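You operate a simulated robot arm through the tools that you are given. There is no shell and no other tool. Be economical: measure what you need, move in short steps, check, and stop when the job is done.

The job below is to be done with a simulated robot arm. You get a single attempt, and the scene is never put back.

TASK
Open the top aisle side drawer, put the green wrench from there on the cabinet top and shut the drawer again. Then fetch the medium grey striped sock and set it on the repair bench. Then take the white hand brush and put it on the boarding table. Then put the folded black pair on the cabinet top. Then put the folded grey striped pair from the packing bench on the cone table. Then open the cabinet door. Keep to this order.

The check looks at the end state, three seconds after you hand in, the way a careful person would. Anything else that was tipped, shoved, dropped, spilled or broken makes it a failure.

THE ROBOT
A 6-joint arm with a two-finger gripper on a trunk, on a base that drives. Base frame: it is fixed to the floor where the robot stands at the start and does not move with it; the origin is under the middle of the robot, x ahead of it, y to its left, z up. Readings come in mm, degrees, newtons and seconds.
With the tool pointing down near the work surface it reaches from about 180 to 800 mm from the robot's upright axis, wherever it stands. Its first joint turns from -166.0 to 166.0 degrees. Places, roughly: boarding table [-5100, -1900, 800]; cabinet door [-3400, 0, 300]; cabinet top [-3400, 200, 600]; cone table [-1500, 200, 600]; folded black pair (15x6x4 cm) [-3700, -1700, 900]; folded grey striped pair (13x6x5 cm) [-3500, -1700, 900]; green wrench [500, 0, 750]; medium grey striped sock (25x6x3 cm) [700, 300, 900]; repair bench [1800, 0, 900]; top aisle side drawer [700, 0, 800]; white hand brush (8x4x8 cm) [-3500, 0, 700]. Payload 2.45 kg.
The tool frame sits at the grasp point between the pads (the TCP): z along the fingers, y along the line on which they close. The tips reach 26 mm beyond it. The gripper opens to 96 mm. The gripper's body begins 69 mm behind the TCP.
Orientation is told as [roll, pitch, yaw] about the base's x, y, z axes, in that order, counted from this pose: with the fingers straight down and closing along the base's y, the tool's x points along the base's -x, its y along +y and its z along -z.

THE INTERFACE
- The arm moves only by the tool jog_arm. Its argument "moves" is a list of rows, each a list of 6 numbers: the shift along the base's x, y, z in mm, then the turn, a rotation vector about the base's x, y, z in degrees. In form: [[x, y, z, rx, ry, rz], ...]. A call has 1 to 10 rows; each row shifts and turns the commanded pose from where the row before left it. "hand" is the closure in counts, from 0 (fully open) to 255 (shut), set as the call begins (left out, the last holds). A row lasts 0.2 s, in which the tool goes at most 50 mm and 8.6 degrees; a call with a longer step from one row to the next is refused whole, and so is a gripper value outside its range. A pose out of reach is approached as far as the arm can. The call stops where the force on the tool passes 40 N (or 10 N more than at its start, if that is more) or the arm is blocked; 0.2 s more then pass. Each finger halts on what it meets, pressing with about 20 N; the grip force reading is that of the motor and also rises with nothing between the fingers. The clock runs only during rows and for 0.2 s after the last one: add rows that do not move to give the fingers time. The reply holds the time, the measured pose of the TCP, the force on the tool along the base axes, the opening and the grip force, in the units named above and with some noise, with the torque about the TCP (base axes, N m) and any sound that the robot's microphone picked up, and new pictures: "show" is both (left out), scene, wrist or none.
- Cameras (640 x 400 px; columns grow to the right, rows downward): "scene" is now at [30.5, 146.9, 1122.4]; the picture's right is [-0.16, -0.99, 0.00], its down [-0.52, 0.08, -0.85] and it looks along [0.84, -0.14, -0.52] (base axes); focal length 252 px, centre (320, 200). "wrist" rides on the gripper at [81, 3, -98] in the tool frame; the picture's right is [-0.04, 1.00, 0.00], its down [-0.73, -0.03, -0.68] and it looks along [-0.68, -0.03, 0.73] (tool axes); focal length 256 px, centre (320, 200). There is no depth. A picture from a camera that has moved, and an enlarged one, comes with that camera's place and axes in the base frame and with its lens.
- slide_trunk(by): slides the trunk up (or, below 0, down) by that many mm; the arm and the scene camera ride with it, the base frame stays. It gives what a move gives, with no picture.
- steer(legs): drives the robot by 1 to 6 legs, each [ahead, turn to the left] in mm and degrees, along the robot's own axes; the way and the turn of a leg run together, so that a leg with both is an arc; at most 1500 mm and 180 degrees a leg. The arm and the cameras ride along, it lands a little off, and it stops where it bumps. It gives what a move gives, and a new picture of the scene camera.
- aim_head(pan, tilt): turns the head with the scene camera to pan (to the left, within 155 degrees either way) and tilt (down, from -29 to 69), counted from straight ahead of the robot. It gives what a move gives, and a new picture of the scene camera.
- close_up(camera, box): a new picture of the part [left, top, right, bottom] of that camera's present view, enlarged. It takes no simulated time.
- finish_job(): hands the job in; it is judged then, once.

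Go step by step. Nothing tells you exact positions but the pictures and the camera data: compare them with the known pose of the tool, close in by small moves and look again before you grip or let go. The budget is 196 turns and 260 pictures, counting those below and the enlarged ones. Unless the task says otherwise, let go and move clear before handing in, and close with one line.

The tools are called after "Request:" as a command line: name --pt "numbers of a row" for each row, then --argument value for the rest, lists and objects as JSON in quotes. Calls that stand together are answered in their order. jog_arm: Moves the arm, as the interface text tells. Its arguments: {"type":"object","properties":{"moves":{"type":"array"},"hand":{"type":"number"},"show":{"type":"string","enum":["both","scene","wrist","none"]}},"required":["moves"]} The other tools are called the same way: slide_trunk (by) slides the trunk up or down; steer (legs) drives the base; aim_head (pan, tilt) turns the head that bears the scene camera; close_up (camera, box) takes an enlarged picture of a part of a camera's view; finish_job () hands the job in.

At the start:

```text
time: 0.0
position: [447.1, -70.6, 998.8]
orientation: [0.0, -0.1, 0.0]
ft_force: [0.2, -0.2, -0.3]
wrist_torque: [0.01, -0.02, -0.04]
grip_width: 96.0
gripper_force: 0.1
trunk travel left (down, up): [-150.0, 0.0]
robot x, y, heading: [5.4, -0.2, 0.0]
head pan, tilt: [-9.3, 31.6]
```

scene: 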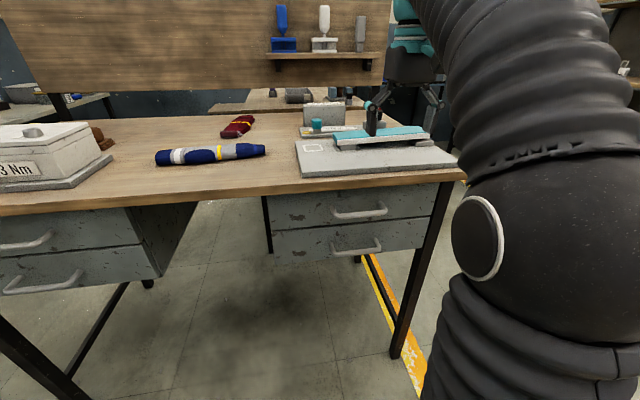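
wrist: 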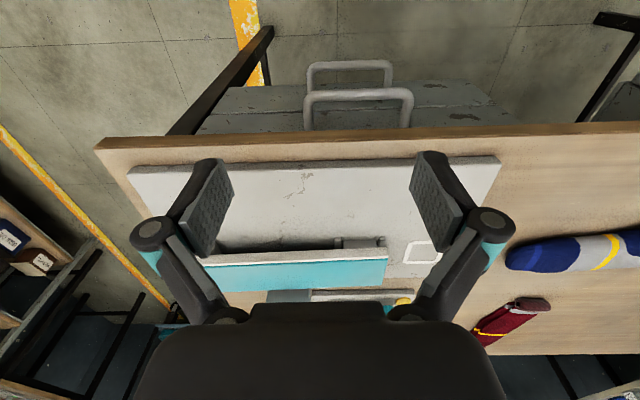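

The right-hand drawer unit stands by the yellow aisle line, with its top handle at about [498, -27, 790]. I'll look behind me before backing up to get pulling room.

Request:
aim_head --pan 150 --tilt 25

Request:
aim_head --pan -150 --tilt 25

Request:
close_up --camera "wrist" --box '[90, 40, 550, 330]'

```text
time: 2.5
position: [446.1, -70.8, 1000.3]
orientation: [0.0, 0.0, 0.1]
ft_force: [-0.7, -0.4, -0.2]
wrist_torque: [0.0, -0.04, -0.01]
grip_width: 96.0
gripper_force: 0.0
trunk travel left (down, up): [-150.0, 0.0]
robot x, y, heading: [0.8, 4.9, 0.1]
head pan, tilt: [150.0, 25.0]
camera scene: at [-137.8, 207.6, 1132.9], right [0.5, 0.87, 0.0], down [0.37, -0.21, -0.91], along [-0.78, 0.45, -0.42], focal length 252 px, centre (320, 200)
```

scene: 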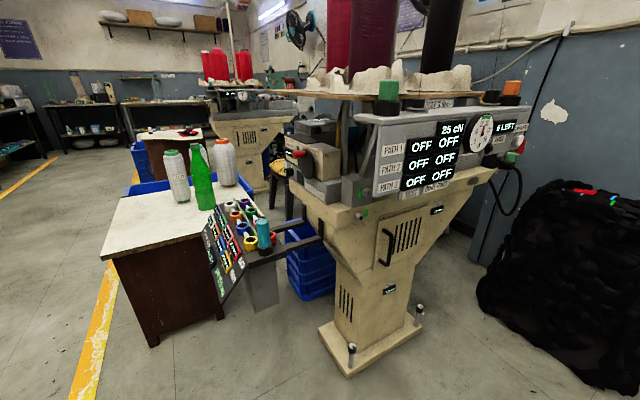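

```text
time: 6.5
position: [446.3, -70.4, 999.8]
orientation: [0.0, -0.1, 0.1]
ft_force: [0.7, -0.5, -0.8]
wrist_torque: [0.01, -0.01, 0.0]
grip_width: 96.2
gripper_force: 0.0
trunk travel left (down, up): [-150.0, 0.0]
robot x, y, heading: [2.1, -2.7, -0.0]
head pan, tilt: [-150.0, 25.0]
camera scene: at [-137.8, 115.4, 1132.9], right [-0.5, 0.87, 0.0], down [0.37, 0.21, -0.91], along [-0.78, -0.45, -0.42], focal length 252 px, centre (320, 200)
```

scene: 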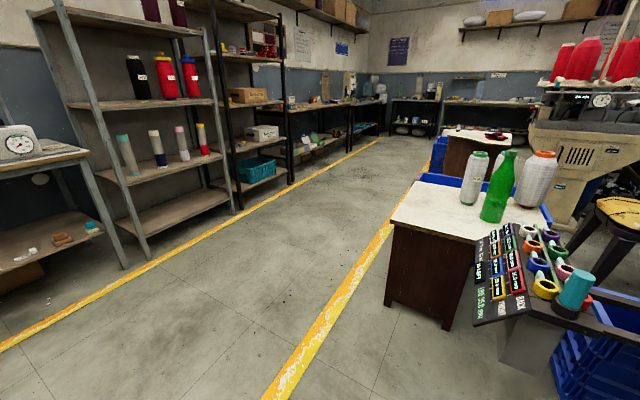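

```text
1.38 times, centred on (320, 185) of wrist
camera zoom: at [364.8, -67.2, 1098.1], right [0.04, 1.0, 0.0], down [0.73, -0.03, 0.68], along [0.68, -0.03, -0.73], focal length 353 px, centre (320, 221)
```

zoom: 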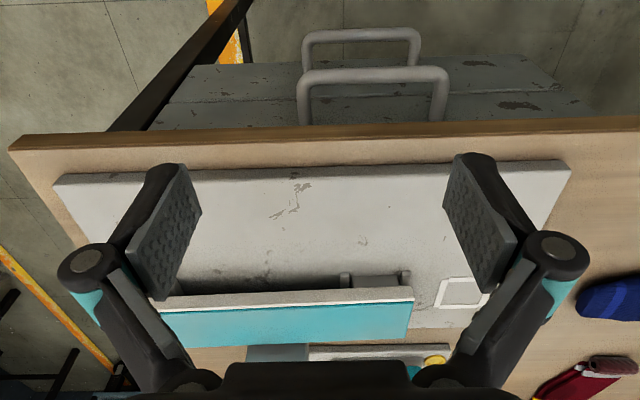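

Behind me lie an aisle (y about -400 to -1650), the cone table at about x -1250, and 0.5 m of free floor. I'll back up 250 mm so the arm has pulling room.

Request:
steer --legs '[[-250, 0]]'

Request:
aim_head --pan -5 --tilt 28

```text
time: 8.4
position: [196.8, -70.1, 999.2]
orientation: [0.1, -0.1, -0.1]
ft_force: [-1.1, 0.0, 0.1]
wrist_torque: [-0.02, 0.04, 0.0]
grip_width: 96.0
gripper_force: 0.1
trunk travel left (down, up): [-150.0, 0.0]
robot x, y, heading: [-248.8, -1.9, -0.1]
head pan, tilt: [-150.0, 25.0]
camera scene: at [-388.1, 115.4, 1132.9], right [-0.5, 0.87, 0.0], down [0.37, 0.21, -0.91], along [-0.79, -0.45, -0.42], focal length 252 px, centre (320, 200)
```

scene: 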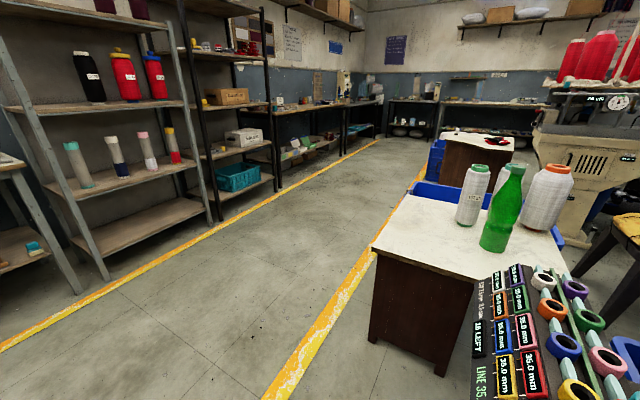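

```text
time: 10.7
position: [195.3, -69.3, 999.9]
orientation: [0.0, -0.1, 0.0]
ft_force: [-0.4, 0.5, -0.2]
wrist_torque: [-0.03, -0.01, 0.04]
grip_width: 96.0
gripper_force: 0.0
trunk travel left (down, up): [-150.0, 0.0]
robot x, y, heading: [-246.1, 0.0, -0.2]
head pan, tilt: [-5.0, 28.0]
camera scene: at [-217.4, 153.5, 1128.1], right [-0.09, -1.0, 0.0], down [-0.47, 0.04, -0.88], along [0.88, -0.08, -0.47], focal length 252 px, centre (320, 200)
```

scene: 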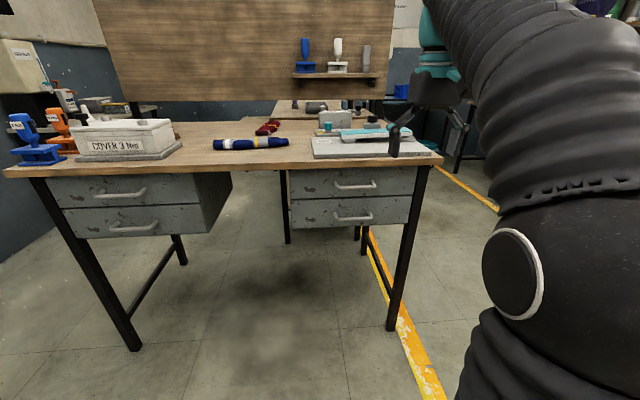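

The handle checks out at [500, -27, 790]. I'll turn the gripper to point forward with the fingers closing vertically, keeping clear of the bench.

Request:
jog_arm --pt "11 3 -11 4.95 -4.95 -4.95" --pt "11 3 -11 4.95 -4.95 -4.95" --pt "11 3 -11 4.95 -4.95 -4.95" --pt "11 3 -11 4.95 -4.95 -4.95" --pt "11 3 -11 4.95 -4.95 -4.95" --pt "11 3 -11 4.95 -4.95 -4.95" --pt "11 3 -11 4.95 -4.95 -4.95" --show "none"

Request:
jog_arm --pt "11 3 -11 4.95 -4.95 -4.95" --pt "11 3 -11 4.95 -4.95 -4.95" --pt "11 3 -11 4.95 -4.95 -4.95" --pt "11 3 -11 4.95 -4.95 -4.95" --pt "11 3 -11 4.95 -4.95 -4.95" --pt "11 3 -11 4.95 -4.95 -4.95" --pt "11 3 -11 4.95 -4.95 -4.95"

```text
time: 12.2
position: [272.3, -49.8, 923.0]
orientation: [45.1, -19.5, -45.1]
ft_force: [-0.3, -0.2, -0.1]
wrist_torque: [-0.03, -0.02, 0.0]
grip_width: 96.0
gripper_force: 0.1
trunk travel left (down, up): [-150.0, 0.0]
robot x, y, heading: [-254.4, 2.0, -0.1]
head pan, tilt: [-5.0, 28.0]
```

```text
time: 13.8
position: [346.7, -44.9, 850.0]
orientation: [89.9, 0.0, -89.3]
ft_force: [-0.5, 0.4, 0.3]
wrist_torque: [0.0, -0.04, 0.0]
grip_width: 96.2
gripper_force: 0.0
out of reach, approached as far as the arm can: row 7
trunk travel left (down, up): [-150.0, 0.0]
robot x, y, heading: [-249.5, 0.6, 0.0]
head pan, tilt: [-5.0, 28.0]
camera scene: at [-217.6, 153.7, 1128.1], right [-0.09, -1.0, 0.0], down [-0.47, 0.04, -0.88], along [0.88, -0.08, -0.47], focal length 252 px, centre (320, 200)
camera wrist: at [247.9, 35.9, 852.6], right [0.0, -0.04, 1.0], down [-0.67, -0.74, -0.03], along [0.74, -0.67, -0.03], focal length 256 px, centre (320, 200)
```

scene: 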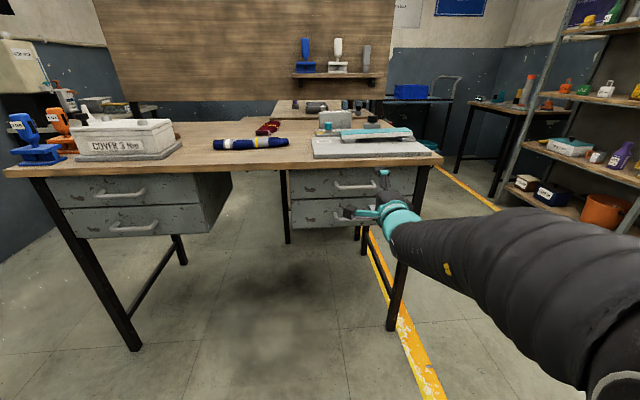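
wrist: 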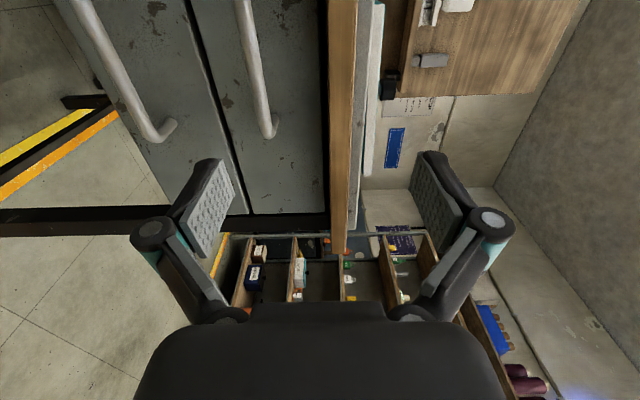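

The gripper is horizontal, but the last row hit a reach limit. I'll lower it to handle height and see how it behaves.

Request:
jog_arm --pt "0 4 -15 0 0 0" --pt "0 4 -15 0 0 0" --pt "0 4 -15 0 0 0" --pt "0 4 -13 0 0 0"

```text
time: 14.8
position: [343.2, -56.4, 797.8]
orientation: [89.8, 0.1, -89.5]
ft_force: [-0.2, 0.1, -0.2]
wrist_torque: [-0.05, -0.01, -0.03]
grip_width: 95.9
gripper_force: 0.1
out of reach, approached as far as the arm can: row 1, 2, 3, 4
trunk travel left (down, up): [-150.0, 0.0]
robot x, y, heading: [-252.9, -0.8, 0.0]
head pan, tilt: [-5.0, 28.0]
camera scene: at [-217.5, 153.6, 1128.1], right [-0.09, -1.0, 0.0], down [-0.47, 0.04, -0.88], along [0.88, -0.08, -0.47], focal length 252 px, centre (320, 200)
camera wrist: at [243.9, 23.3, 800.9], right [0.0, -0.04, 1.0], down [-0.67, -0.74, -0.03], along [0.74, -0.67, -0.03], focal length 256 px, centre (320, 200)
```

scene: 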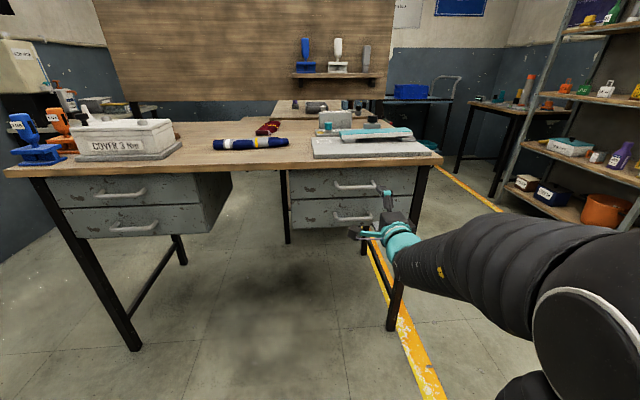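
wrist: 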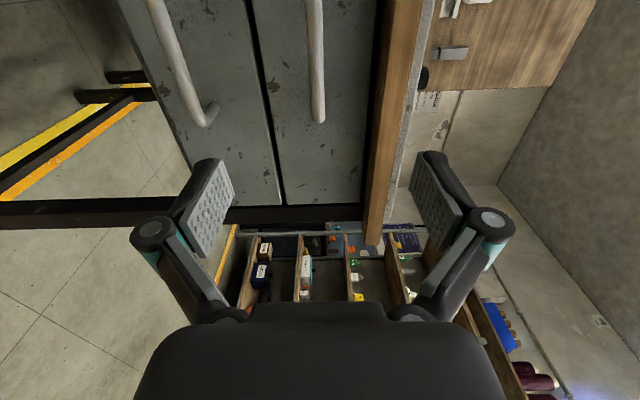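

The reach limit may be on the inner side for this posture, so I'll test by moving forward a little and up.

Request:
jog_arm --pt "15 0 0 0 0 0" --pt "15 0 0 0 0 0" --pt "15 0 0 0 0 0" --show "none"

```text
time: 15.7
position: [386.2, -63.9, 798.1]
orientation: [90.0, 0.1, -89.4]
ft_force: [0.5, -0.3, 0.1]
wrist_torque: [0.01, -0.01, -0.01]
grip_width: 96.0
gripper_force: 0.0
out of reach, approached as far as the arm can: row 2
trunk travel left (down, up): [-150.0, 0.0]
robot x, y, heading: [-249.1, 6.0, -0.3]
head pan, tilt: [-5.0, 28.0]
```

The limit ties tool yaw to arm azimuth. Yawing the tool 8° to the right should free it, and the handle spans y -92..39, so gripping near y -45 is fine.

Request:
jog_arm --pt "0 0 0 0 0 -8" --pt "0 10 -2 0 0 0" --pt "0 10 -2 0 0 0"

```text
time: 16.4
position: [385.3, -58.4, 798.7]
orientation: [89.8, 0.0, -88.9]
ft_force: [-0.1, 0.1, -0.1]
wrist_torque: [0.03, 0.0, -0.01]
grip_width: 95.9
gripper_force: 0.2
out of reach, approached as far as the arm can: row 1, 2, 3
trunk travel left (down, up): [-150.0, 0.0]
robot x, y, heading: [-248.9, 0.9, -0.1]
head pan, tilt: [-5.0, 28.0]
camera scene: at [-217.4, 153.5, 1128.1], right [-0.09, -1.0, 0.0], down [-0.47, 0.04, -0.88], along [0.88, -0.08, -0.47], focal length 252 px, centre (320, 200)
camera wrist: at [285.3, 21.7, 801.9], right [0.0, -0.04, 1.0], down [-0.67, -0.75, -0.03], along [0.75, -0.66, -0.03], focal length 256 px, centre (320, 200)
```

scene: 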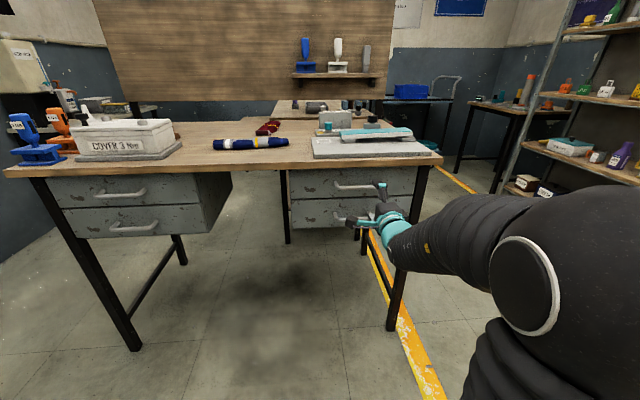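
wrist: 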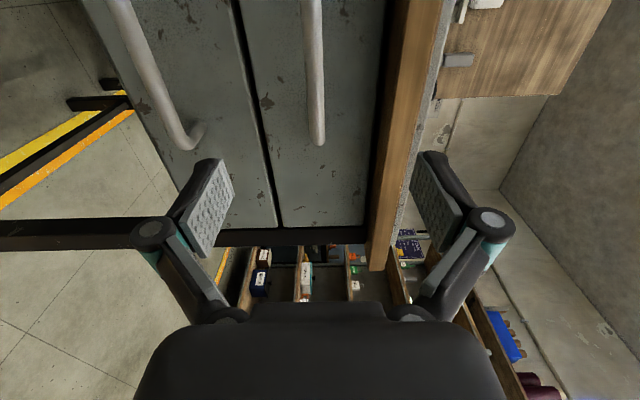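

The yaw wouldn't go that way, so the limit is on the other side. I'll turn it back left instead.

Request:
jog_arm --pt "0 0 0 0 0 8" --pt "0 0 0 0 0 6" --show "none"

```text
time: 17.1
position: [385.8, -57.2, 799.0]
orientation: [89.9, -0.1, -75.3]
ft_force: [-0.2, -0.4, -0.9]
wrist_torque: [0.0, 0.02, -0.03]
grip_width: 96.0
gripper_force: 0.1
trunk travel left (down, up): [-150.0, 0.0]
robot x, y, heading: [-252.3, -0.8, 0.1]
head pan, tilt: [-5.0, 28.0]
```

That freed it. Now I'll centre on the handle, take back part of the yaw, and look.

Request:
jog_arm --pt "15 10 -4 0 0 -4" --pt "15 10 -3 0 0 -3" --pt "10 0 -2 0 0 0"

```text
time: 17.9
position: [424.2, -37.9, 788.9]
orientation: [89.9, 0.0, -82.5]
ft_force: [-0.2, 0.1, 0.0]
wrist_torque: [-0.04, 0.02, -0.03]
grip_width: 95.9
gripper_force: 0.0
trunk travel left (down, up): [-150.0, 0.0]
robot x, y, heading: [-251.6, -3.1, -0.0]
head pan, tilt: [-5.0, 28.0]
camera scene: at [-217.5, 153.5, 1128.1], right [-0.09, -1.0, 0.0], down [-0.47, 0.04, -0.88], along [0.88, -0.08, -0.47], focal length 252 px, centre (320, 200)
camera wrist: at [316.5, 30.2, 792.2], right [0.01, -0.04, 1.0], down [-0.58, -0.82, -0.03], along [0.82, -0.58, -0.03], focal length 256 px, centre (320, 200)
```

scene: 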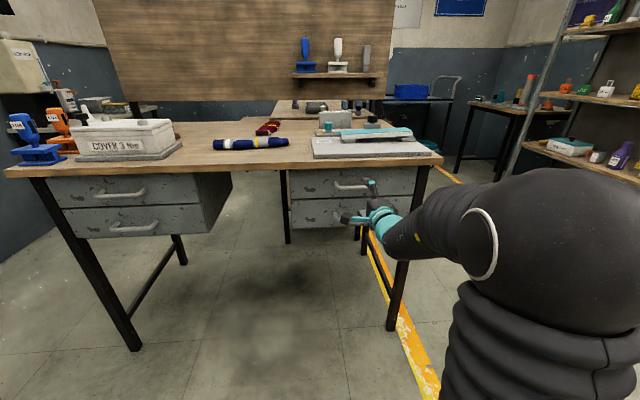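
wrist: 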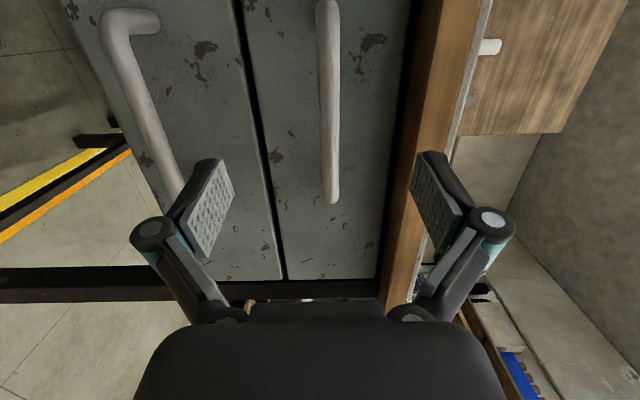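

The handle bar is at z about 795 and the bench underside about 834, so I'll part-close the fingers, raise 6 mm and advance.

Request:
jog_arm --hand 120 --pt "0 0 3 0 0 0" --pt "0 0 3 0 0 0" --pt "15 0 0 0 0 0" --pt "15 0 0 0 0 0" --pt "15 0 0 0 0 0"

```text
time: 19.1
position: [469.5, -37.3, 794.8]
orientation: [89.8, 0.0, -82.4]
ft_force: [0.1, -0.6, -0.6]
wrist_torque: [0.0, 0.02, -0.01]
grip_width: 50.9
gripper_force: 0.0
trunk travel left (down, up): [-150.0, 0.0]
robot x, y, heading: [-249.2, 1.8, 0.2]
head pan, tilt: [-5.0, 28.0]
camera scene: at [-217.5, 153.5, 1128.1], right [-0.09, -1.0, 0.0], down [-0.47, 0.04, -0.88], along [0.88, -0.08, -0.47], focal length 252 px, centre (320, 200)
camera wrist: at [361.7, 30.5, 798.6], right [0.01, -0.04, 1.0], down [-0.58, -0.82, -0.03], along [0.82, -0.58, -0.03], focal length 256 px, centre (320, 200)
```

scene: 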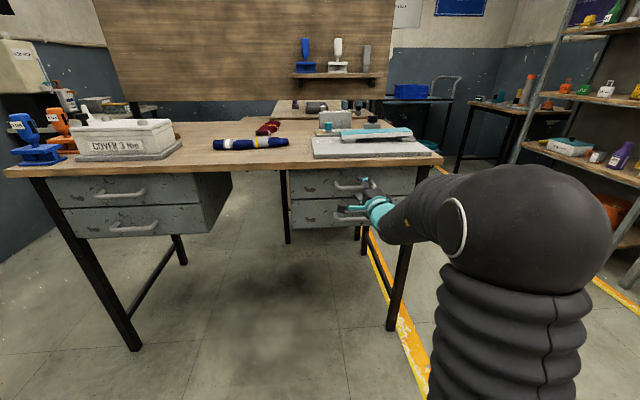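
wrist: 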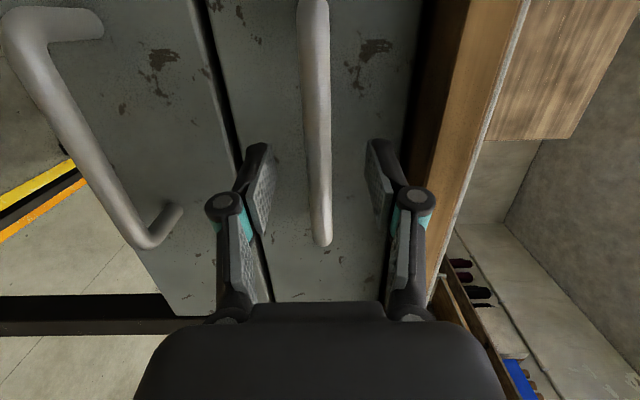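

The fingers straddle the bar. I'll advance 25 mm more and close on it.

Request:
jog_arm --pt "13 0 0 0 0 0" --pt "13 0 0 0 0 0" --show "wrist"

Request:
jog_arm --hand 255 --pt "0 0 0 0 0 0" --pt "0 0 0 0 0 0" --pt "0 0 0 0 0 0" --show "wrist"

```text
time: 19.6
position: [495.2, -37.7, 795.0]
orientation: [89.9, 0.0, -82.5]
ft_force: [-3.6, -0.9, -1.0]
wrist_torque: [0.0, -0.05, -0.06]
grip_width: 51.0
gripper_force: 0.1
trunk travel left (down, up): [-150.0, 0.0]
robot x, y, heading: [-246.7, -2.9, 0.0]
head pan, tilt: [-5.0, 28.0]
camera wrist: at [387.2, 30.3, 798.2], right [0.01, -0.04, 1.0], down [-0.58, -0.82, -0.03], along [0.82, -0.58, -0.03], focal length 256 px, centre (320, 200)
```

wrist: 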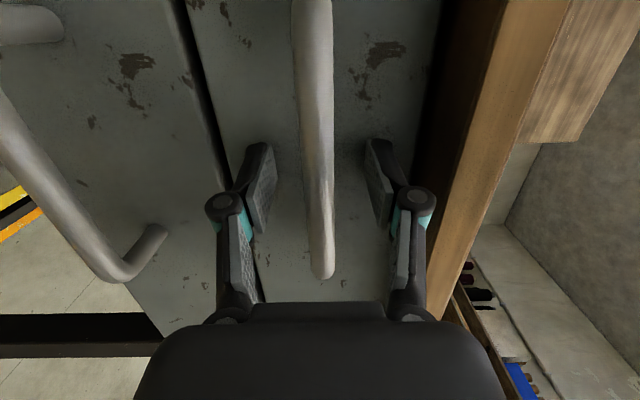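

```text
time: 20.4
position: [493.7, -38.0, 795.0]
orientation: [90.0, 0.0, -82.4]
ft_force: [-35.0, -1.0, -5.7]
wrist_torque: [-0.12, -0.66, -0.15]
grip_width: 11.3
gripper_force: 37.8
trunk travel left (down, up): [-150.0, 0.0]
robot x, y, heading: [-252.1, 0.9, 0.2]
head pan, tilt: [-5.0, 28.0]
camera wrist: at [385.8, 29.9, 798.5], right [0.01, -0.04, 1.0], down [-0.58, -0.82, -0.03], along [0.82, -0.58, -0.03], focal length 256 px, centre (320, 200)
```

wrist: 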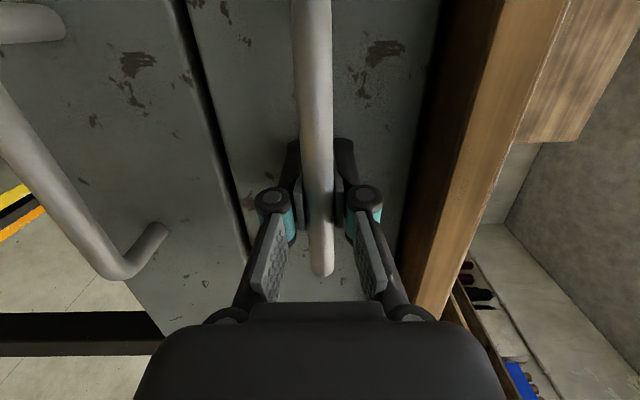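

The bar is gripped with the fingertips lightly on the drawer front. I'll pull straight back slowly.

Request:
jog_arm --pt "-8 0 0 0 0 0" --pt "-12 0 0 0 0 0" --pt "-12 0 0 0 0 0" --pt "-12 0 0 0 0 0" --pt "-12 0 0 0 0 0"

```text
time: 21.6
position: [438.9, -37.1, 795.3]
orientation: [89.9, 0.0, -82.5]
ft_force: [1.2, -3.3, 1.9]
wrist_torque: [-0.01, -0.04, -0.35]
grip_width: 10.8
gripper_force: 37.7
trunk travel left (down, up): [-150.0, 0.0]
robot x, y, heading: [-250.4, 0.1, 0.1]
head pan, tilt: [-5.0, 28.0]
camera scene: at [-217.5, 153.4, 1128.2], right [-0.09, -1.0, 0.0], down [-0.47, 0.04, -0.88], along [0.88, -0.08, -0.47], focal length 252 px, centre (320, 200)
camera wrist: at [331.3, 30.1, 798.3], right [0.01, -0.04, 1.0], down [-0.58, -0.82, -0.03], along [0.82, -0.58, -0.03], focal length 256 px, centre (320, 200)
```

scene: 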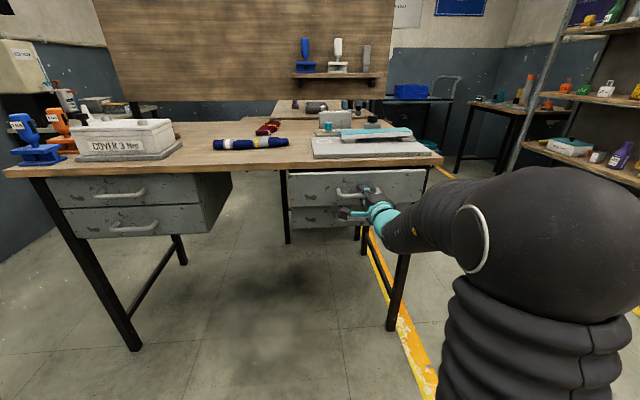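
wrist: 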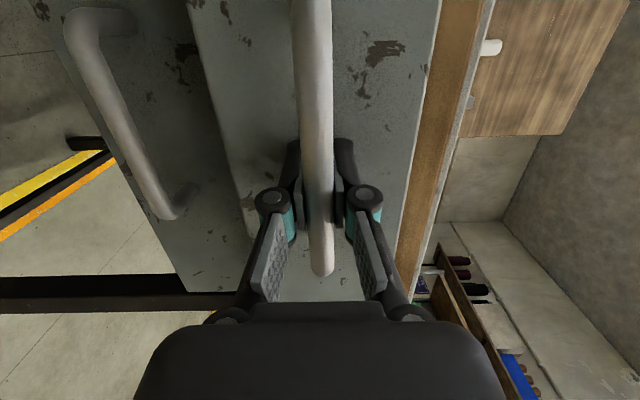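

The drawer is sliding out easily, so I'll keep pulling.

Request:
jog_arm --pt "-15 0 0 0 0 0" --pt "-15 0 0 0 0 0" --pt "-15 0 0 0 0 0" --pt "-15 0 0 0 0 0" --pt "-15 0 0 0 0 0" --pt "-15 0 0 0 0 0" --pt "-15 0 0 0 0 0" --pt "-15 0 0 0 0 0"

```text
time: 23.4
position: [318.6, -36.8, 796.0]
orientation: [89.9, 0.1, -82.4]
ft_force: [-1.2, -0.7, 0.4]
wrist_torque: [-0.05, -0.18, -0.18]
grip_width: 11.6
gripper_force: 37.5
trunk travel left (down, up): [-150.0, 0.0]
robot x, y, heading: [-252.7, -2.0, 0.2]
head pan, tilt: [-5.0, 28.0]
camera scene: at [-217.6, 153.5, 1128.0], right [-0.09, -1.0, 0.0], down [-0.47, 0.04, -0.88], along [0.88, -0.08, -0.47], focal length 252 px, centre (320, 200)
camera wrist: at [210.8, 30.6, 798.5], right [0.01, -0.04, 1.0], down [-0.58, -0.82, -0.03], along [0.82, -0.58, -0.03], focal length 256 px, centre (320, 200)
```

scene: 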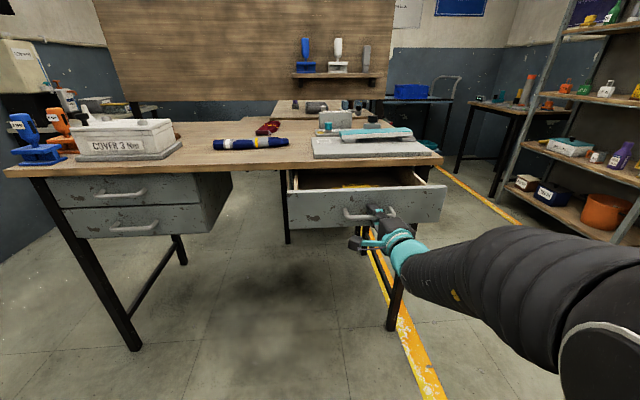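
wrist: 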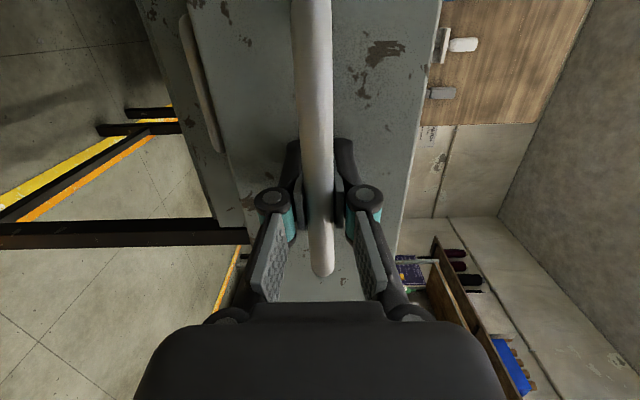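

It's open about 177 mm and tools are visible inside. I'll pull about 60 mm further.

Request:
jog_arm --pt "-12 0 0 0 0 0" --pt "-12 0 0 0 0 0" --pt "-12 0 0 0 0 0" --pt "-12 0 0 0 0 0" --pt "-12 0 0 0 0 0" --show "scene"

Request:
close_up --camera "scene" --box '[250, 120, 490, 270]'

```text
time: 24.6
position: [264.6, -37.6, 796.0]
orientation: [89.3, -0.1, -82.2]
ft_force: [-1.2, 24.3, -23.3]
wrist_torque: [0.28, -0.57, -0.67]
grip_width: 11.0
gripper_force: 38.4
out of reach, approached as far as the arm can: row 5
trunk travel left (down, up): [-150.0, 0.0]
robot x, y, heading: [-248.3, -1.1, 0.1]
head pan, tilt: [-5.0, 28.0]
camera scene: at [-217.1, 155.0, 1127.4], right [-0.08, -1.0, 0.0], down [-0.47, 0.04, -0.88], along [0.88, -0.08, -0.47], focal length 252 px, centre (320, 200)
```

scene: 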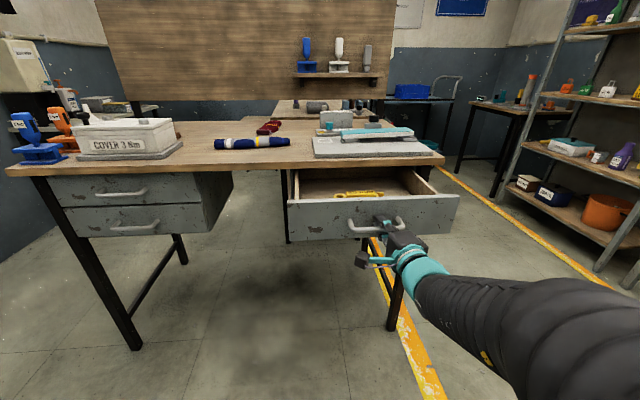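

```text
2.67 times, centred on (370, 195) of scene
camera zoom: at [-217.1, 155.0, 1127.4], right [-0.08, -1.0, 0.0], down [-0.47, 0.04, -0.88], along [0.88, -0.08, -0.47], focal length 672 px, centre (187, 213)
```

zoom: 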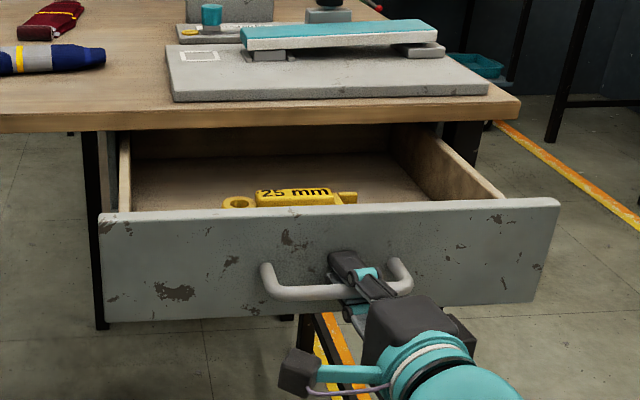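

The arm is at its inner limit with the drawer open about 230 mm. I'll release the handle and back the base off 120 mm to clear it.

Request:
jog_arm --hand 60 --pt "0 0 0 0 0 0" --pt "0 0 0 0 0 0" --pt "0 0 0 0 0 0" --show "wrist"

Request:
steer --legs '[[-120, 0]]'

```text
time: 25.4
position: [265.6, -39.9, 797.9]
orientation: [89.8, 0.0, -82.4]
ft_force: [0.1, -0.1, -0.5]
wrist_torque: [-0.01, 0.04, 0.01]
grip_width: 73.4
gripper_force: 0.0
trunk travel left (down, up): [-150.0, 0.0]
robot x, y, heading: [-251.8, 0.2, 0.0]
head pan, tilt: [-5.0, 28.0]
camera wrist: at [156.8, 28.2, 802.9], right [0.01, -0.04, 1.0], down [-0.58, -0.82, -0.03], along [0.82, -0.58, -0.03], focal length 256 px, centre (320, 200)
```

wrist: 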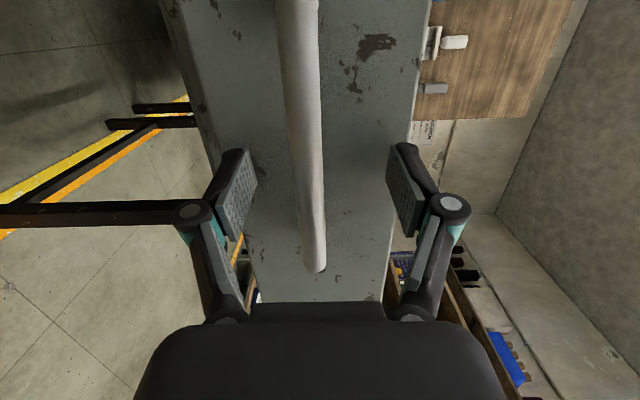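

```text
time: 26.7
position: [144.5, -40.0, 799.0]
orientation: [89.8, 0.0, -82.4]
ft_force: [-0.3, -0.5, -0.4]
wrist_torque: [0.01, -0.01, 0.01]
grip_width: 73.7
gripper_force: 0.0
trunk travel left (down, up): [-150.0, 0.0]
robot x, y, heading: [-369.4, -0.1, 0.1]
head pan, tilt: [-5.0, 28.0]
camera scene: at [-338.1, 153.6, 1128.1], right [-0.09, -1.0, 0.0], down [-0.47, 0.04, -0.88], along [0.88, -0.08, -0.47], focal length 252 px, centre (320, 200)
```

scene: 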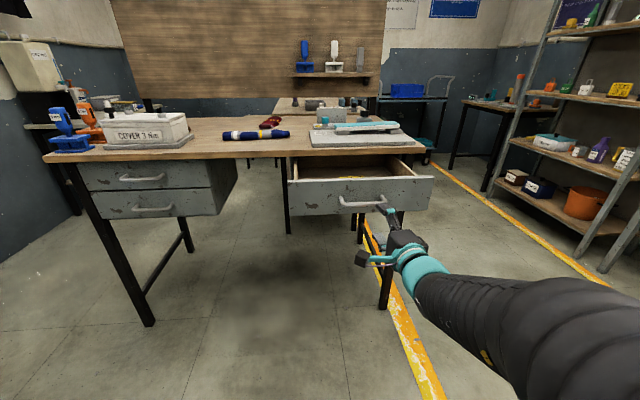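

Clear of the handle. Now I'll raise the arm and turn it back to point down over the drawer.

Request:
jog_arm --hand 0 --pt "0 0 30 -4.95 4.95 4.95" --pt "0 0 30 -4.95 4.95 4.95" --pt "0 0 30 -4.95 4.95 4.95" --pt "0 0 30 -4.95 4.95 4.95" --pt "10 0 20 -4.95 4.95 4.95" --pt "10 0 20 -4.95 4.95 4.95" --pt "10 0 20 -4.95 4.95 4.95" --show "none"

Request:
jog_arm --pt "15 0 5 -4.95 4.95 4.95" --pt "15 0 5 -4.95 4.95 4.95" --pt "15 0 0 -4.95 4.95 4.95" --pt "15 0 0 -4.95 4.95 4.95" --pt "15 0 0 -4.95 4.95 4.95" --pt "15 0 0 -4.95 4.95 4.95" --pt "15 0 0 -4.95 4.95 4.95" --pt "15 0 0 0 -7.5 0"

```text
time: 28.3
position: [175.1, -40.0, 979.4]
orientation: [43.1, -14.0, -39.5]
ft_force: [-0.3, -0.7, 1.0]
wrist_torque: [-0.03, 0.04, -0.06]
grip_width: 96.1
gripper_force: 0.0
trunk travel left (down, up): [-150.0, 0.0]
robot x, y, heading: [-369.7, -0.5, 0.1]
head pan, tilt: [-5.0, 28.0]
```

```text
time: 30.1
position: [244.3, -30.8, 906.2]
orientation: [-0.4, 0.1, 0.2]
ft_force: [-0.3, 0.5, 0.4]
wrist_torque: [-0.01, -0.01, 0.03]
grip_width: 96.0
gripper_force: 0.0
out of reach, approached as far as the arm can: row 5, 6, 7
trunk travel left (down, up): [-150.0, 0.0]
robot x, y, heading: [-372.3, 1.9, 0.1]
head pan, tilt: [-5.0, 28.0]
camera scene: at [-337.8, 153.6, 1128.0], right [-0.09, -1.0, 0.0], down [-0.47, 0.04, -0.88], along [0.88, -0.08, -0.47], focal length 252 px, centre (320, 200)
camera wrist: at [163.6, -28.3, 1005.9], right [0.04, 1.0, -0.01], down [0.74, -0.02, 0.68], along [0.68, -0.03, -0.74], focal length 256 px, centre (320, 200)
```

scene: 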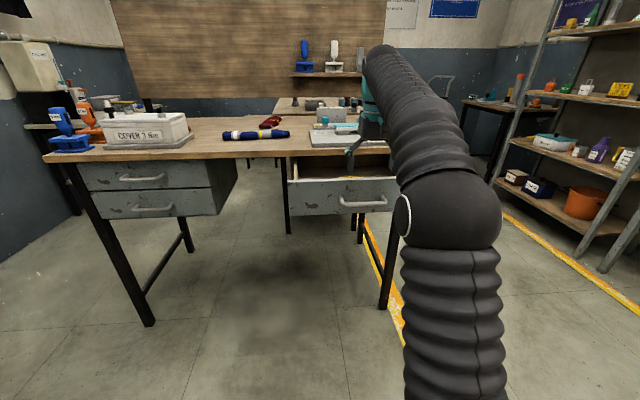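
wrist: 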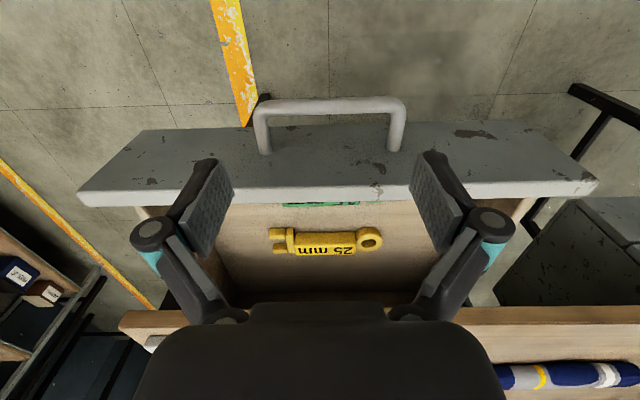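

The green wrench lies right behind the drawer front, its long axis along y. I'll drive forward 100 mm and turn the gripper 90° so the fingers close along x.

Request:
steer --legs '[[100, 0]]'

Request:
jog_arm --pt "0 0 0 0 0 -8.5" --pt "0 0 0 0 0 -8.5" --pt "0 0 0 0 0 -8.5" --pt "0 0 0 0 0 -8.5" --pt "0 0 0 0 0 -8.5" --pt "0 0 0 0 0 -8.5" --pt "0 0 0 0 0 -8.5" --pt "0 0 0 0 0 -8.5" --pt "0 0 0 0 0 -8.5" --pt "0 0 0 0 0 -8.5"

```text
time: 31.2
position: [344.7, -32.0, 907.1]
orientation: [-0.2, 0.2, 0.0]
ft_force: [0.1, -0.5, -0.5]
wrist_torque: [-0.02, 0.02, 0.0]
grip_width: 96.0
gripper_force: 0.2
trunk travel left (down, up): [-150.0, 0.0]
robot x, y, heading: [-271.8, -2.3, 0.1]
head pan, tilt: [-5.0, 28.0]
camera scene: at [-238.7, 153.5, 1128.1], right [-0.09, -1.0, 0.0], down [-0.47, 0.04, -0.88], along [0.88, -0.08, -0.47], focal length 252 px, centre (320, 200)
```

scene: 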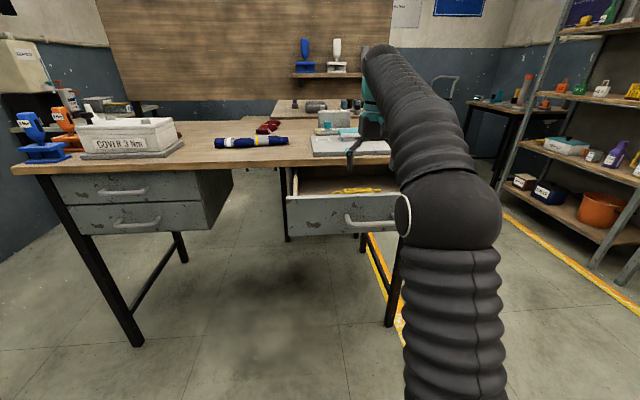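

```text
time: 33.4
position: [343.3, -33.1, 907.4]
orientation: [-0.2, 0.1, -85.2]
ft_force: [-0.2, -0.4, 0.1]
wrist_torque: [0.0, 0.0, -0.04]
grip_width: 95.9
gripper_force: 0.1
trunk travel left (down, up): [-150.0, 0.0]
robot x, y, heading: [-270.4, 0.5, -0.1]
head pan, tilt: [-5.0, 28.0]
camera scene: at [-238.8, 153.5, 1128.1], right [-0.09, -1.0, 0.0], down [-0.47, 0.04, -0.88], along [0.88, -0.08, -0.47], focal length 252 px, centre (320, 200)
camera wrist: at [340.5, 48.5, 1006.1], right [1.0, 0.04, 0.0], down [0.04, -0.73, 0.68], along [0.03, -0.68, -0.74], focal length 256 px, centre (320, 200)
```

scene: 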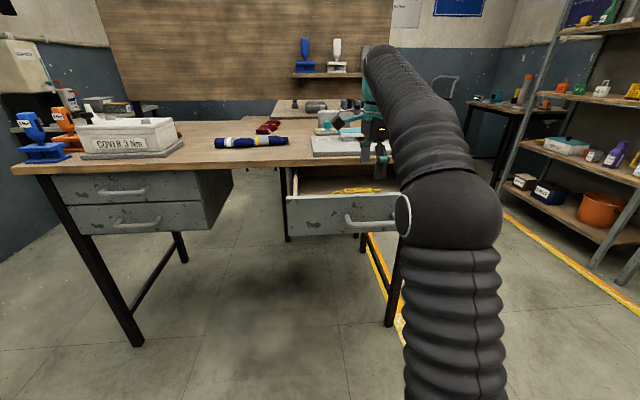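
wrist: 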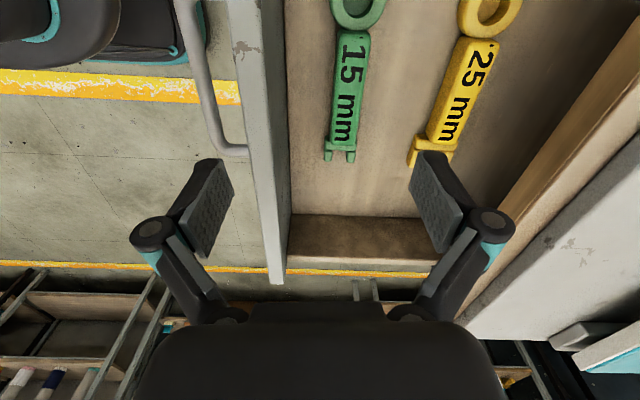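

The "15 mm" green wrench lies along y with its handle at about [372, -45, 755], and the drawer's inner front is near x 319. I'll square the yaw, narrow the fingers to 46 mm, move over it and come down partway.

Request:
jog_arm --hand 133 --pt "16 -6 0 0 0 -4.8" --pt "16 -6 0 0 0 0" --pt "0 0 -20 0 0 0" --pt "0 0 -20 0 0 0" --show "wrist"

```text
time: 34.4
position: [376.2, -44.5, 868.8]
orientation: [-0.2, 0.1, -89.8]
ft_force: [0.7, -1.1, -1.3]
wrist_torque: [0.03, -0.01, -0.06]
grip_width: 46.1
gripper_force: 0.1
trunk travel left (down, up): [-150.0, 0.0]
robot x, y, heading: [-271.9, 0.4, -0.1]
head pan, tilt: [-5.0, 28.0]
camera wrist: at [379.4, 36.7, 966.5], right [1.0, -0.04, 0.0], down [-0.02, -0.74, 0.68], along [-0.03, -0.68, -0.74], focal length 256 px, centre (320, 200)
```

wrist: 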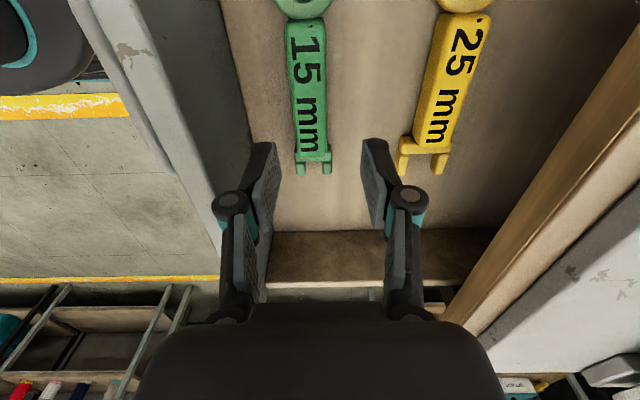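

The wrench handle centre is at x about 368 and the front's inner face near 300, so there's room. I'll shift to x 369 and descend.

Request:
jog_arm --pt "-7 0 0 0 0 0" --pt "0 0 -20 0 0 0" --pt "0 0 -20 0 0 0" --pt "0 0 -20 0 0 0"

```text
time: 35.4
position: [369.0, -44.4, 807.6]
orientation: [-0.3, 0.1, -89.8]
ft_force: [-0.1, 0.3, 0.1]
wrist_torque: [0.01, -0.02, 0.0]
grip_width: 46.1
gripper_force: 0.1
trunk travel left (down, up): [-150.0, 0.0]
robot x, y, heading: [-272.0, -0.3, 0.1]
head pan, tilt: [-5.0, 28.0]
camera scene: at [-238.8, 153.5, 1128.1], right [-0.09, -1.0, 0.0], down [-0.47, 0.04, -0.88], along [0.88, -0.08, -0.47], focal length 252 px, centre (320, 200)
camera wrist: at [372.2, 37.0, 906.1], right [1.0, -0.04, 0.0], down [-0.02, -0.74, 0.68], along [-0.03, -0.68, -0.74], focal length 256 px, centre (320, 200)
```

scene: 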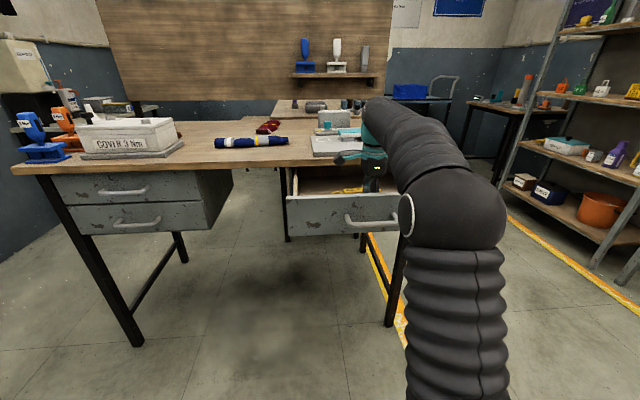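
wrist: 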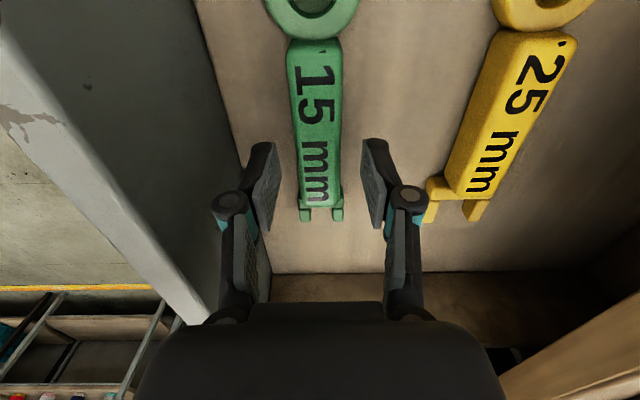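

The fingers are centred over the handle. I'll descend in small steps until the tips touch the drawer floor.

Request:
jog_arm --pt "0 0 -8 0 0 0" --pt "0 0 -8 0 0 0" --pt "0 0 -5 0 0 0" --pt "0 0 -4 0 0 0" --show "wrist"

```text
time: 36.4
position: [369.1, -44.3, 783.6]
orientation: [-0.2, 0.1, -89.8]
ft_force: [-0.1, 0.5, 0.1]
wrist_torque: [0.02, 0.01, -0.01]
grip_width: 45.6
gripper_force: 0.1
trunk travel left (down, up): [-150.0, 0.0]
robot x, y, heading: [-269.4, -0.6, -0.2]
head pan, tilt: [-5.0, 28.0]
camera wrist: at [372.3, 36.7, 881.5], right [1.0, -0.04, 0.0], down [-0.02, -0.74, 0.68], along [-0.03, -0.68, -0.74], focal length 256 px, centre (320, 200)
```

wrist: 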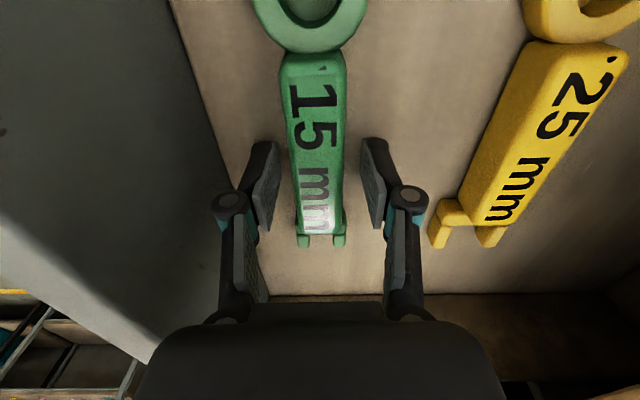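

No contact yet; going on down.

Request:
jog_arm --pt "0 0 -4 0 0 0" --pt "0 0 -4 0 0 0" --pt "0 0 -3 0 0 0" --pt "0 0 -3 0 0 0" --show "wrist"

```text
time: 37.2
position: [368.0, -44.7, 781.3]
orientation: [0.9, -0.1, -89.8]
ft_force: [1.0, 0.2, 33.3]
wrist_torque: [-0.03, 0.51, -0.05]
grip_width: 25.7
gripper_force: 28.1
trunk travel left (down, up): [-150.0, 0.0]
robot x, y, heading: [-271.7, -3.9, -0.0]
head pan, tilt: [-5.0, 28.0]
stopped in row 3: the force on the tool passed its limit at 45 N (the readings are from after the stop); the commanded pose is now the measured one
camera wrist: at [369.7, 36.8, 880.6], right [1.0, -0.04, 0.02], down [-0.04, -0.73, 0.68], along [-0.01, -0.68, -0.73], focal length 256 px, centre (320, 200)
```

wrist: 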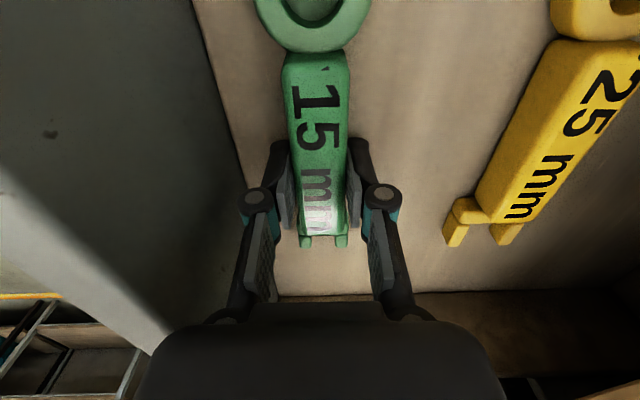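

The tips touched the floor and the fingers were pushed in around the handle. I'll rise 4 mm and close.

Request:
jog_arm --hand 255 --pt "0 0 4 0 0 0" --pt "0 0 0 0 0 0" --pt "0 0 0 0 0 0" --pt "0 0 0 0 0 0" --show "wrist"

```text
time: 38.2
position: [368.2, -44.5, 782.2]
orientation: [0.4, 0.2, -89.8]
ft_force: [-1.4, -0.6, 27.8]
wrist_torque: [-0.17, 0.58, 0.03]
grip_width: 25.6
gripper_force: 20.0
trunk travel left (down, up): [-150.0, 0.0]
robot x, y, heading: [-270.5, 1.1, 0.1]
head pan, tilt: [-5.0, 28.0]
camera wrist: at [370.6, 36.7, 880.5], right [1.0, -0.04, 0.01], down [-0.03, -0.73, 0.68], along [-0.02, -0.68, -0.74], focal length 256 px, centre (320, 200)
```

wrist: 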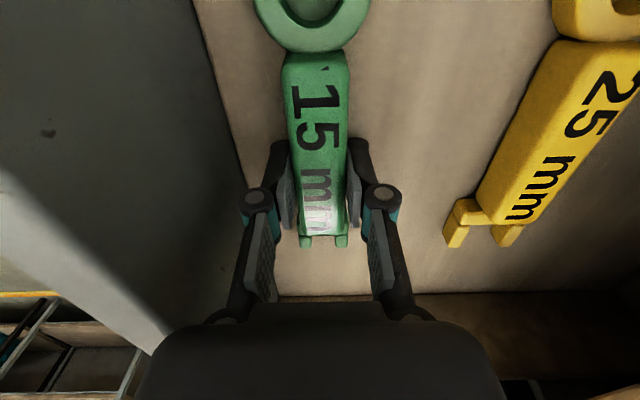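

The wrench is gripped at 25.6 mm, near its middle. I'll lift it straight up out of the drawer.

Request:
jog_arm --pt "0 0 8 0 0 0" --pt "0 0 15 0 0 0" --pt "0 0 20 0 0 0" --pt "0 0 20 0 0 0" --pt "0 0 20 0 0 0" --pt "0 0 20 0 0 0" --pt "0 0 15 0 0 0"

```text
time: 39.8
position: [369.7, -44.4, 898.2]
orientation: [0.3, 0.1, -89.7]
ft_force: [0.1, 0.0, -0.4]
wrist_torque: [0.01, 0.01, 0.01]
grip_width: 0.0
gripper_force: 19.4
trunk travel left (down, up): [-150.0, 0.0]
robot x, y, heading: [-275.5, 1.3, -0.2]
head pan, tilt: [-5.0, 28.0]
camera scene: at [-238.7, 153.5, 1128.1], right [-0.09, -1.0, 0.0], down [-0.47, 0.04, -0.88], along [0.88, -0.08, -0.47], focal length 252 px, centre (320, 200)
camera wrist: at [372.0, 36.5, 997.5], right [1.0, -0.04, 0.0], down [-0.03, -0.73, 0.68], along [-0.02, -0.68, -0.74], focal length 256 px, centre (320, 200)
```

scene: 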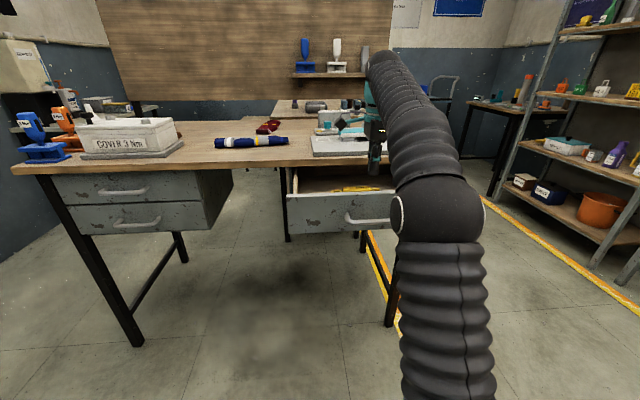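
wrist: 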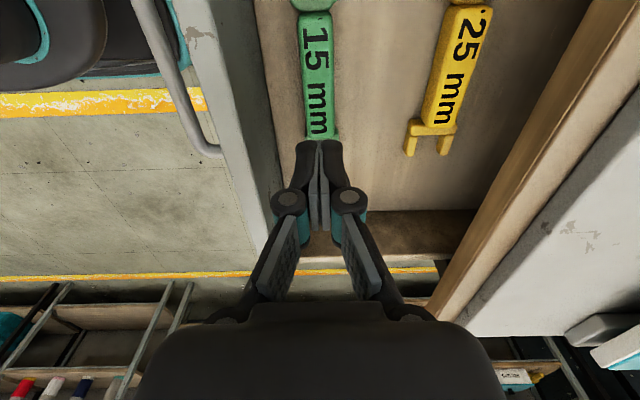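

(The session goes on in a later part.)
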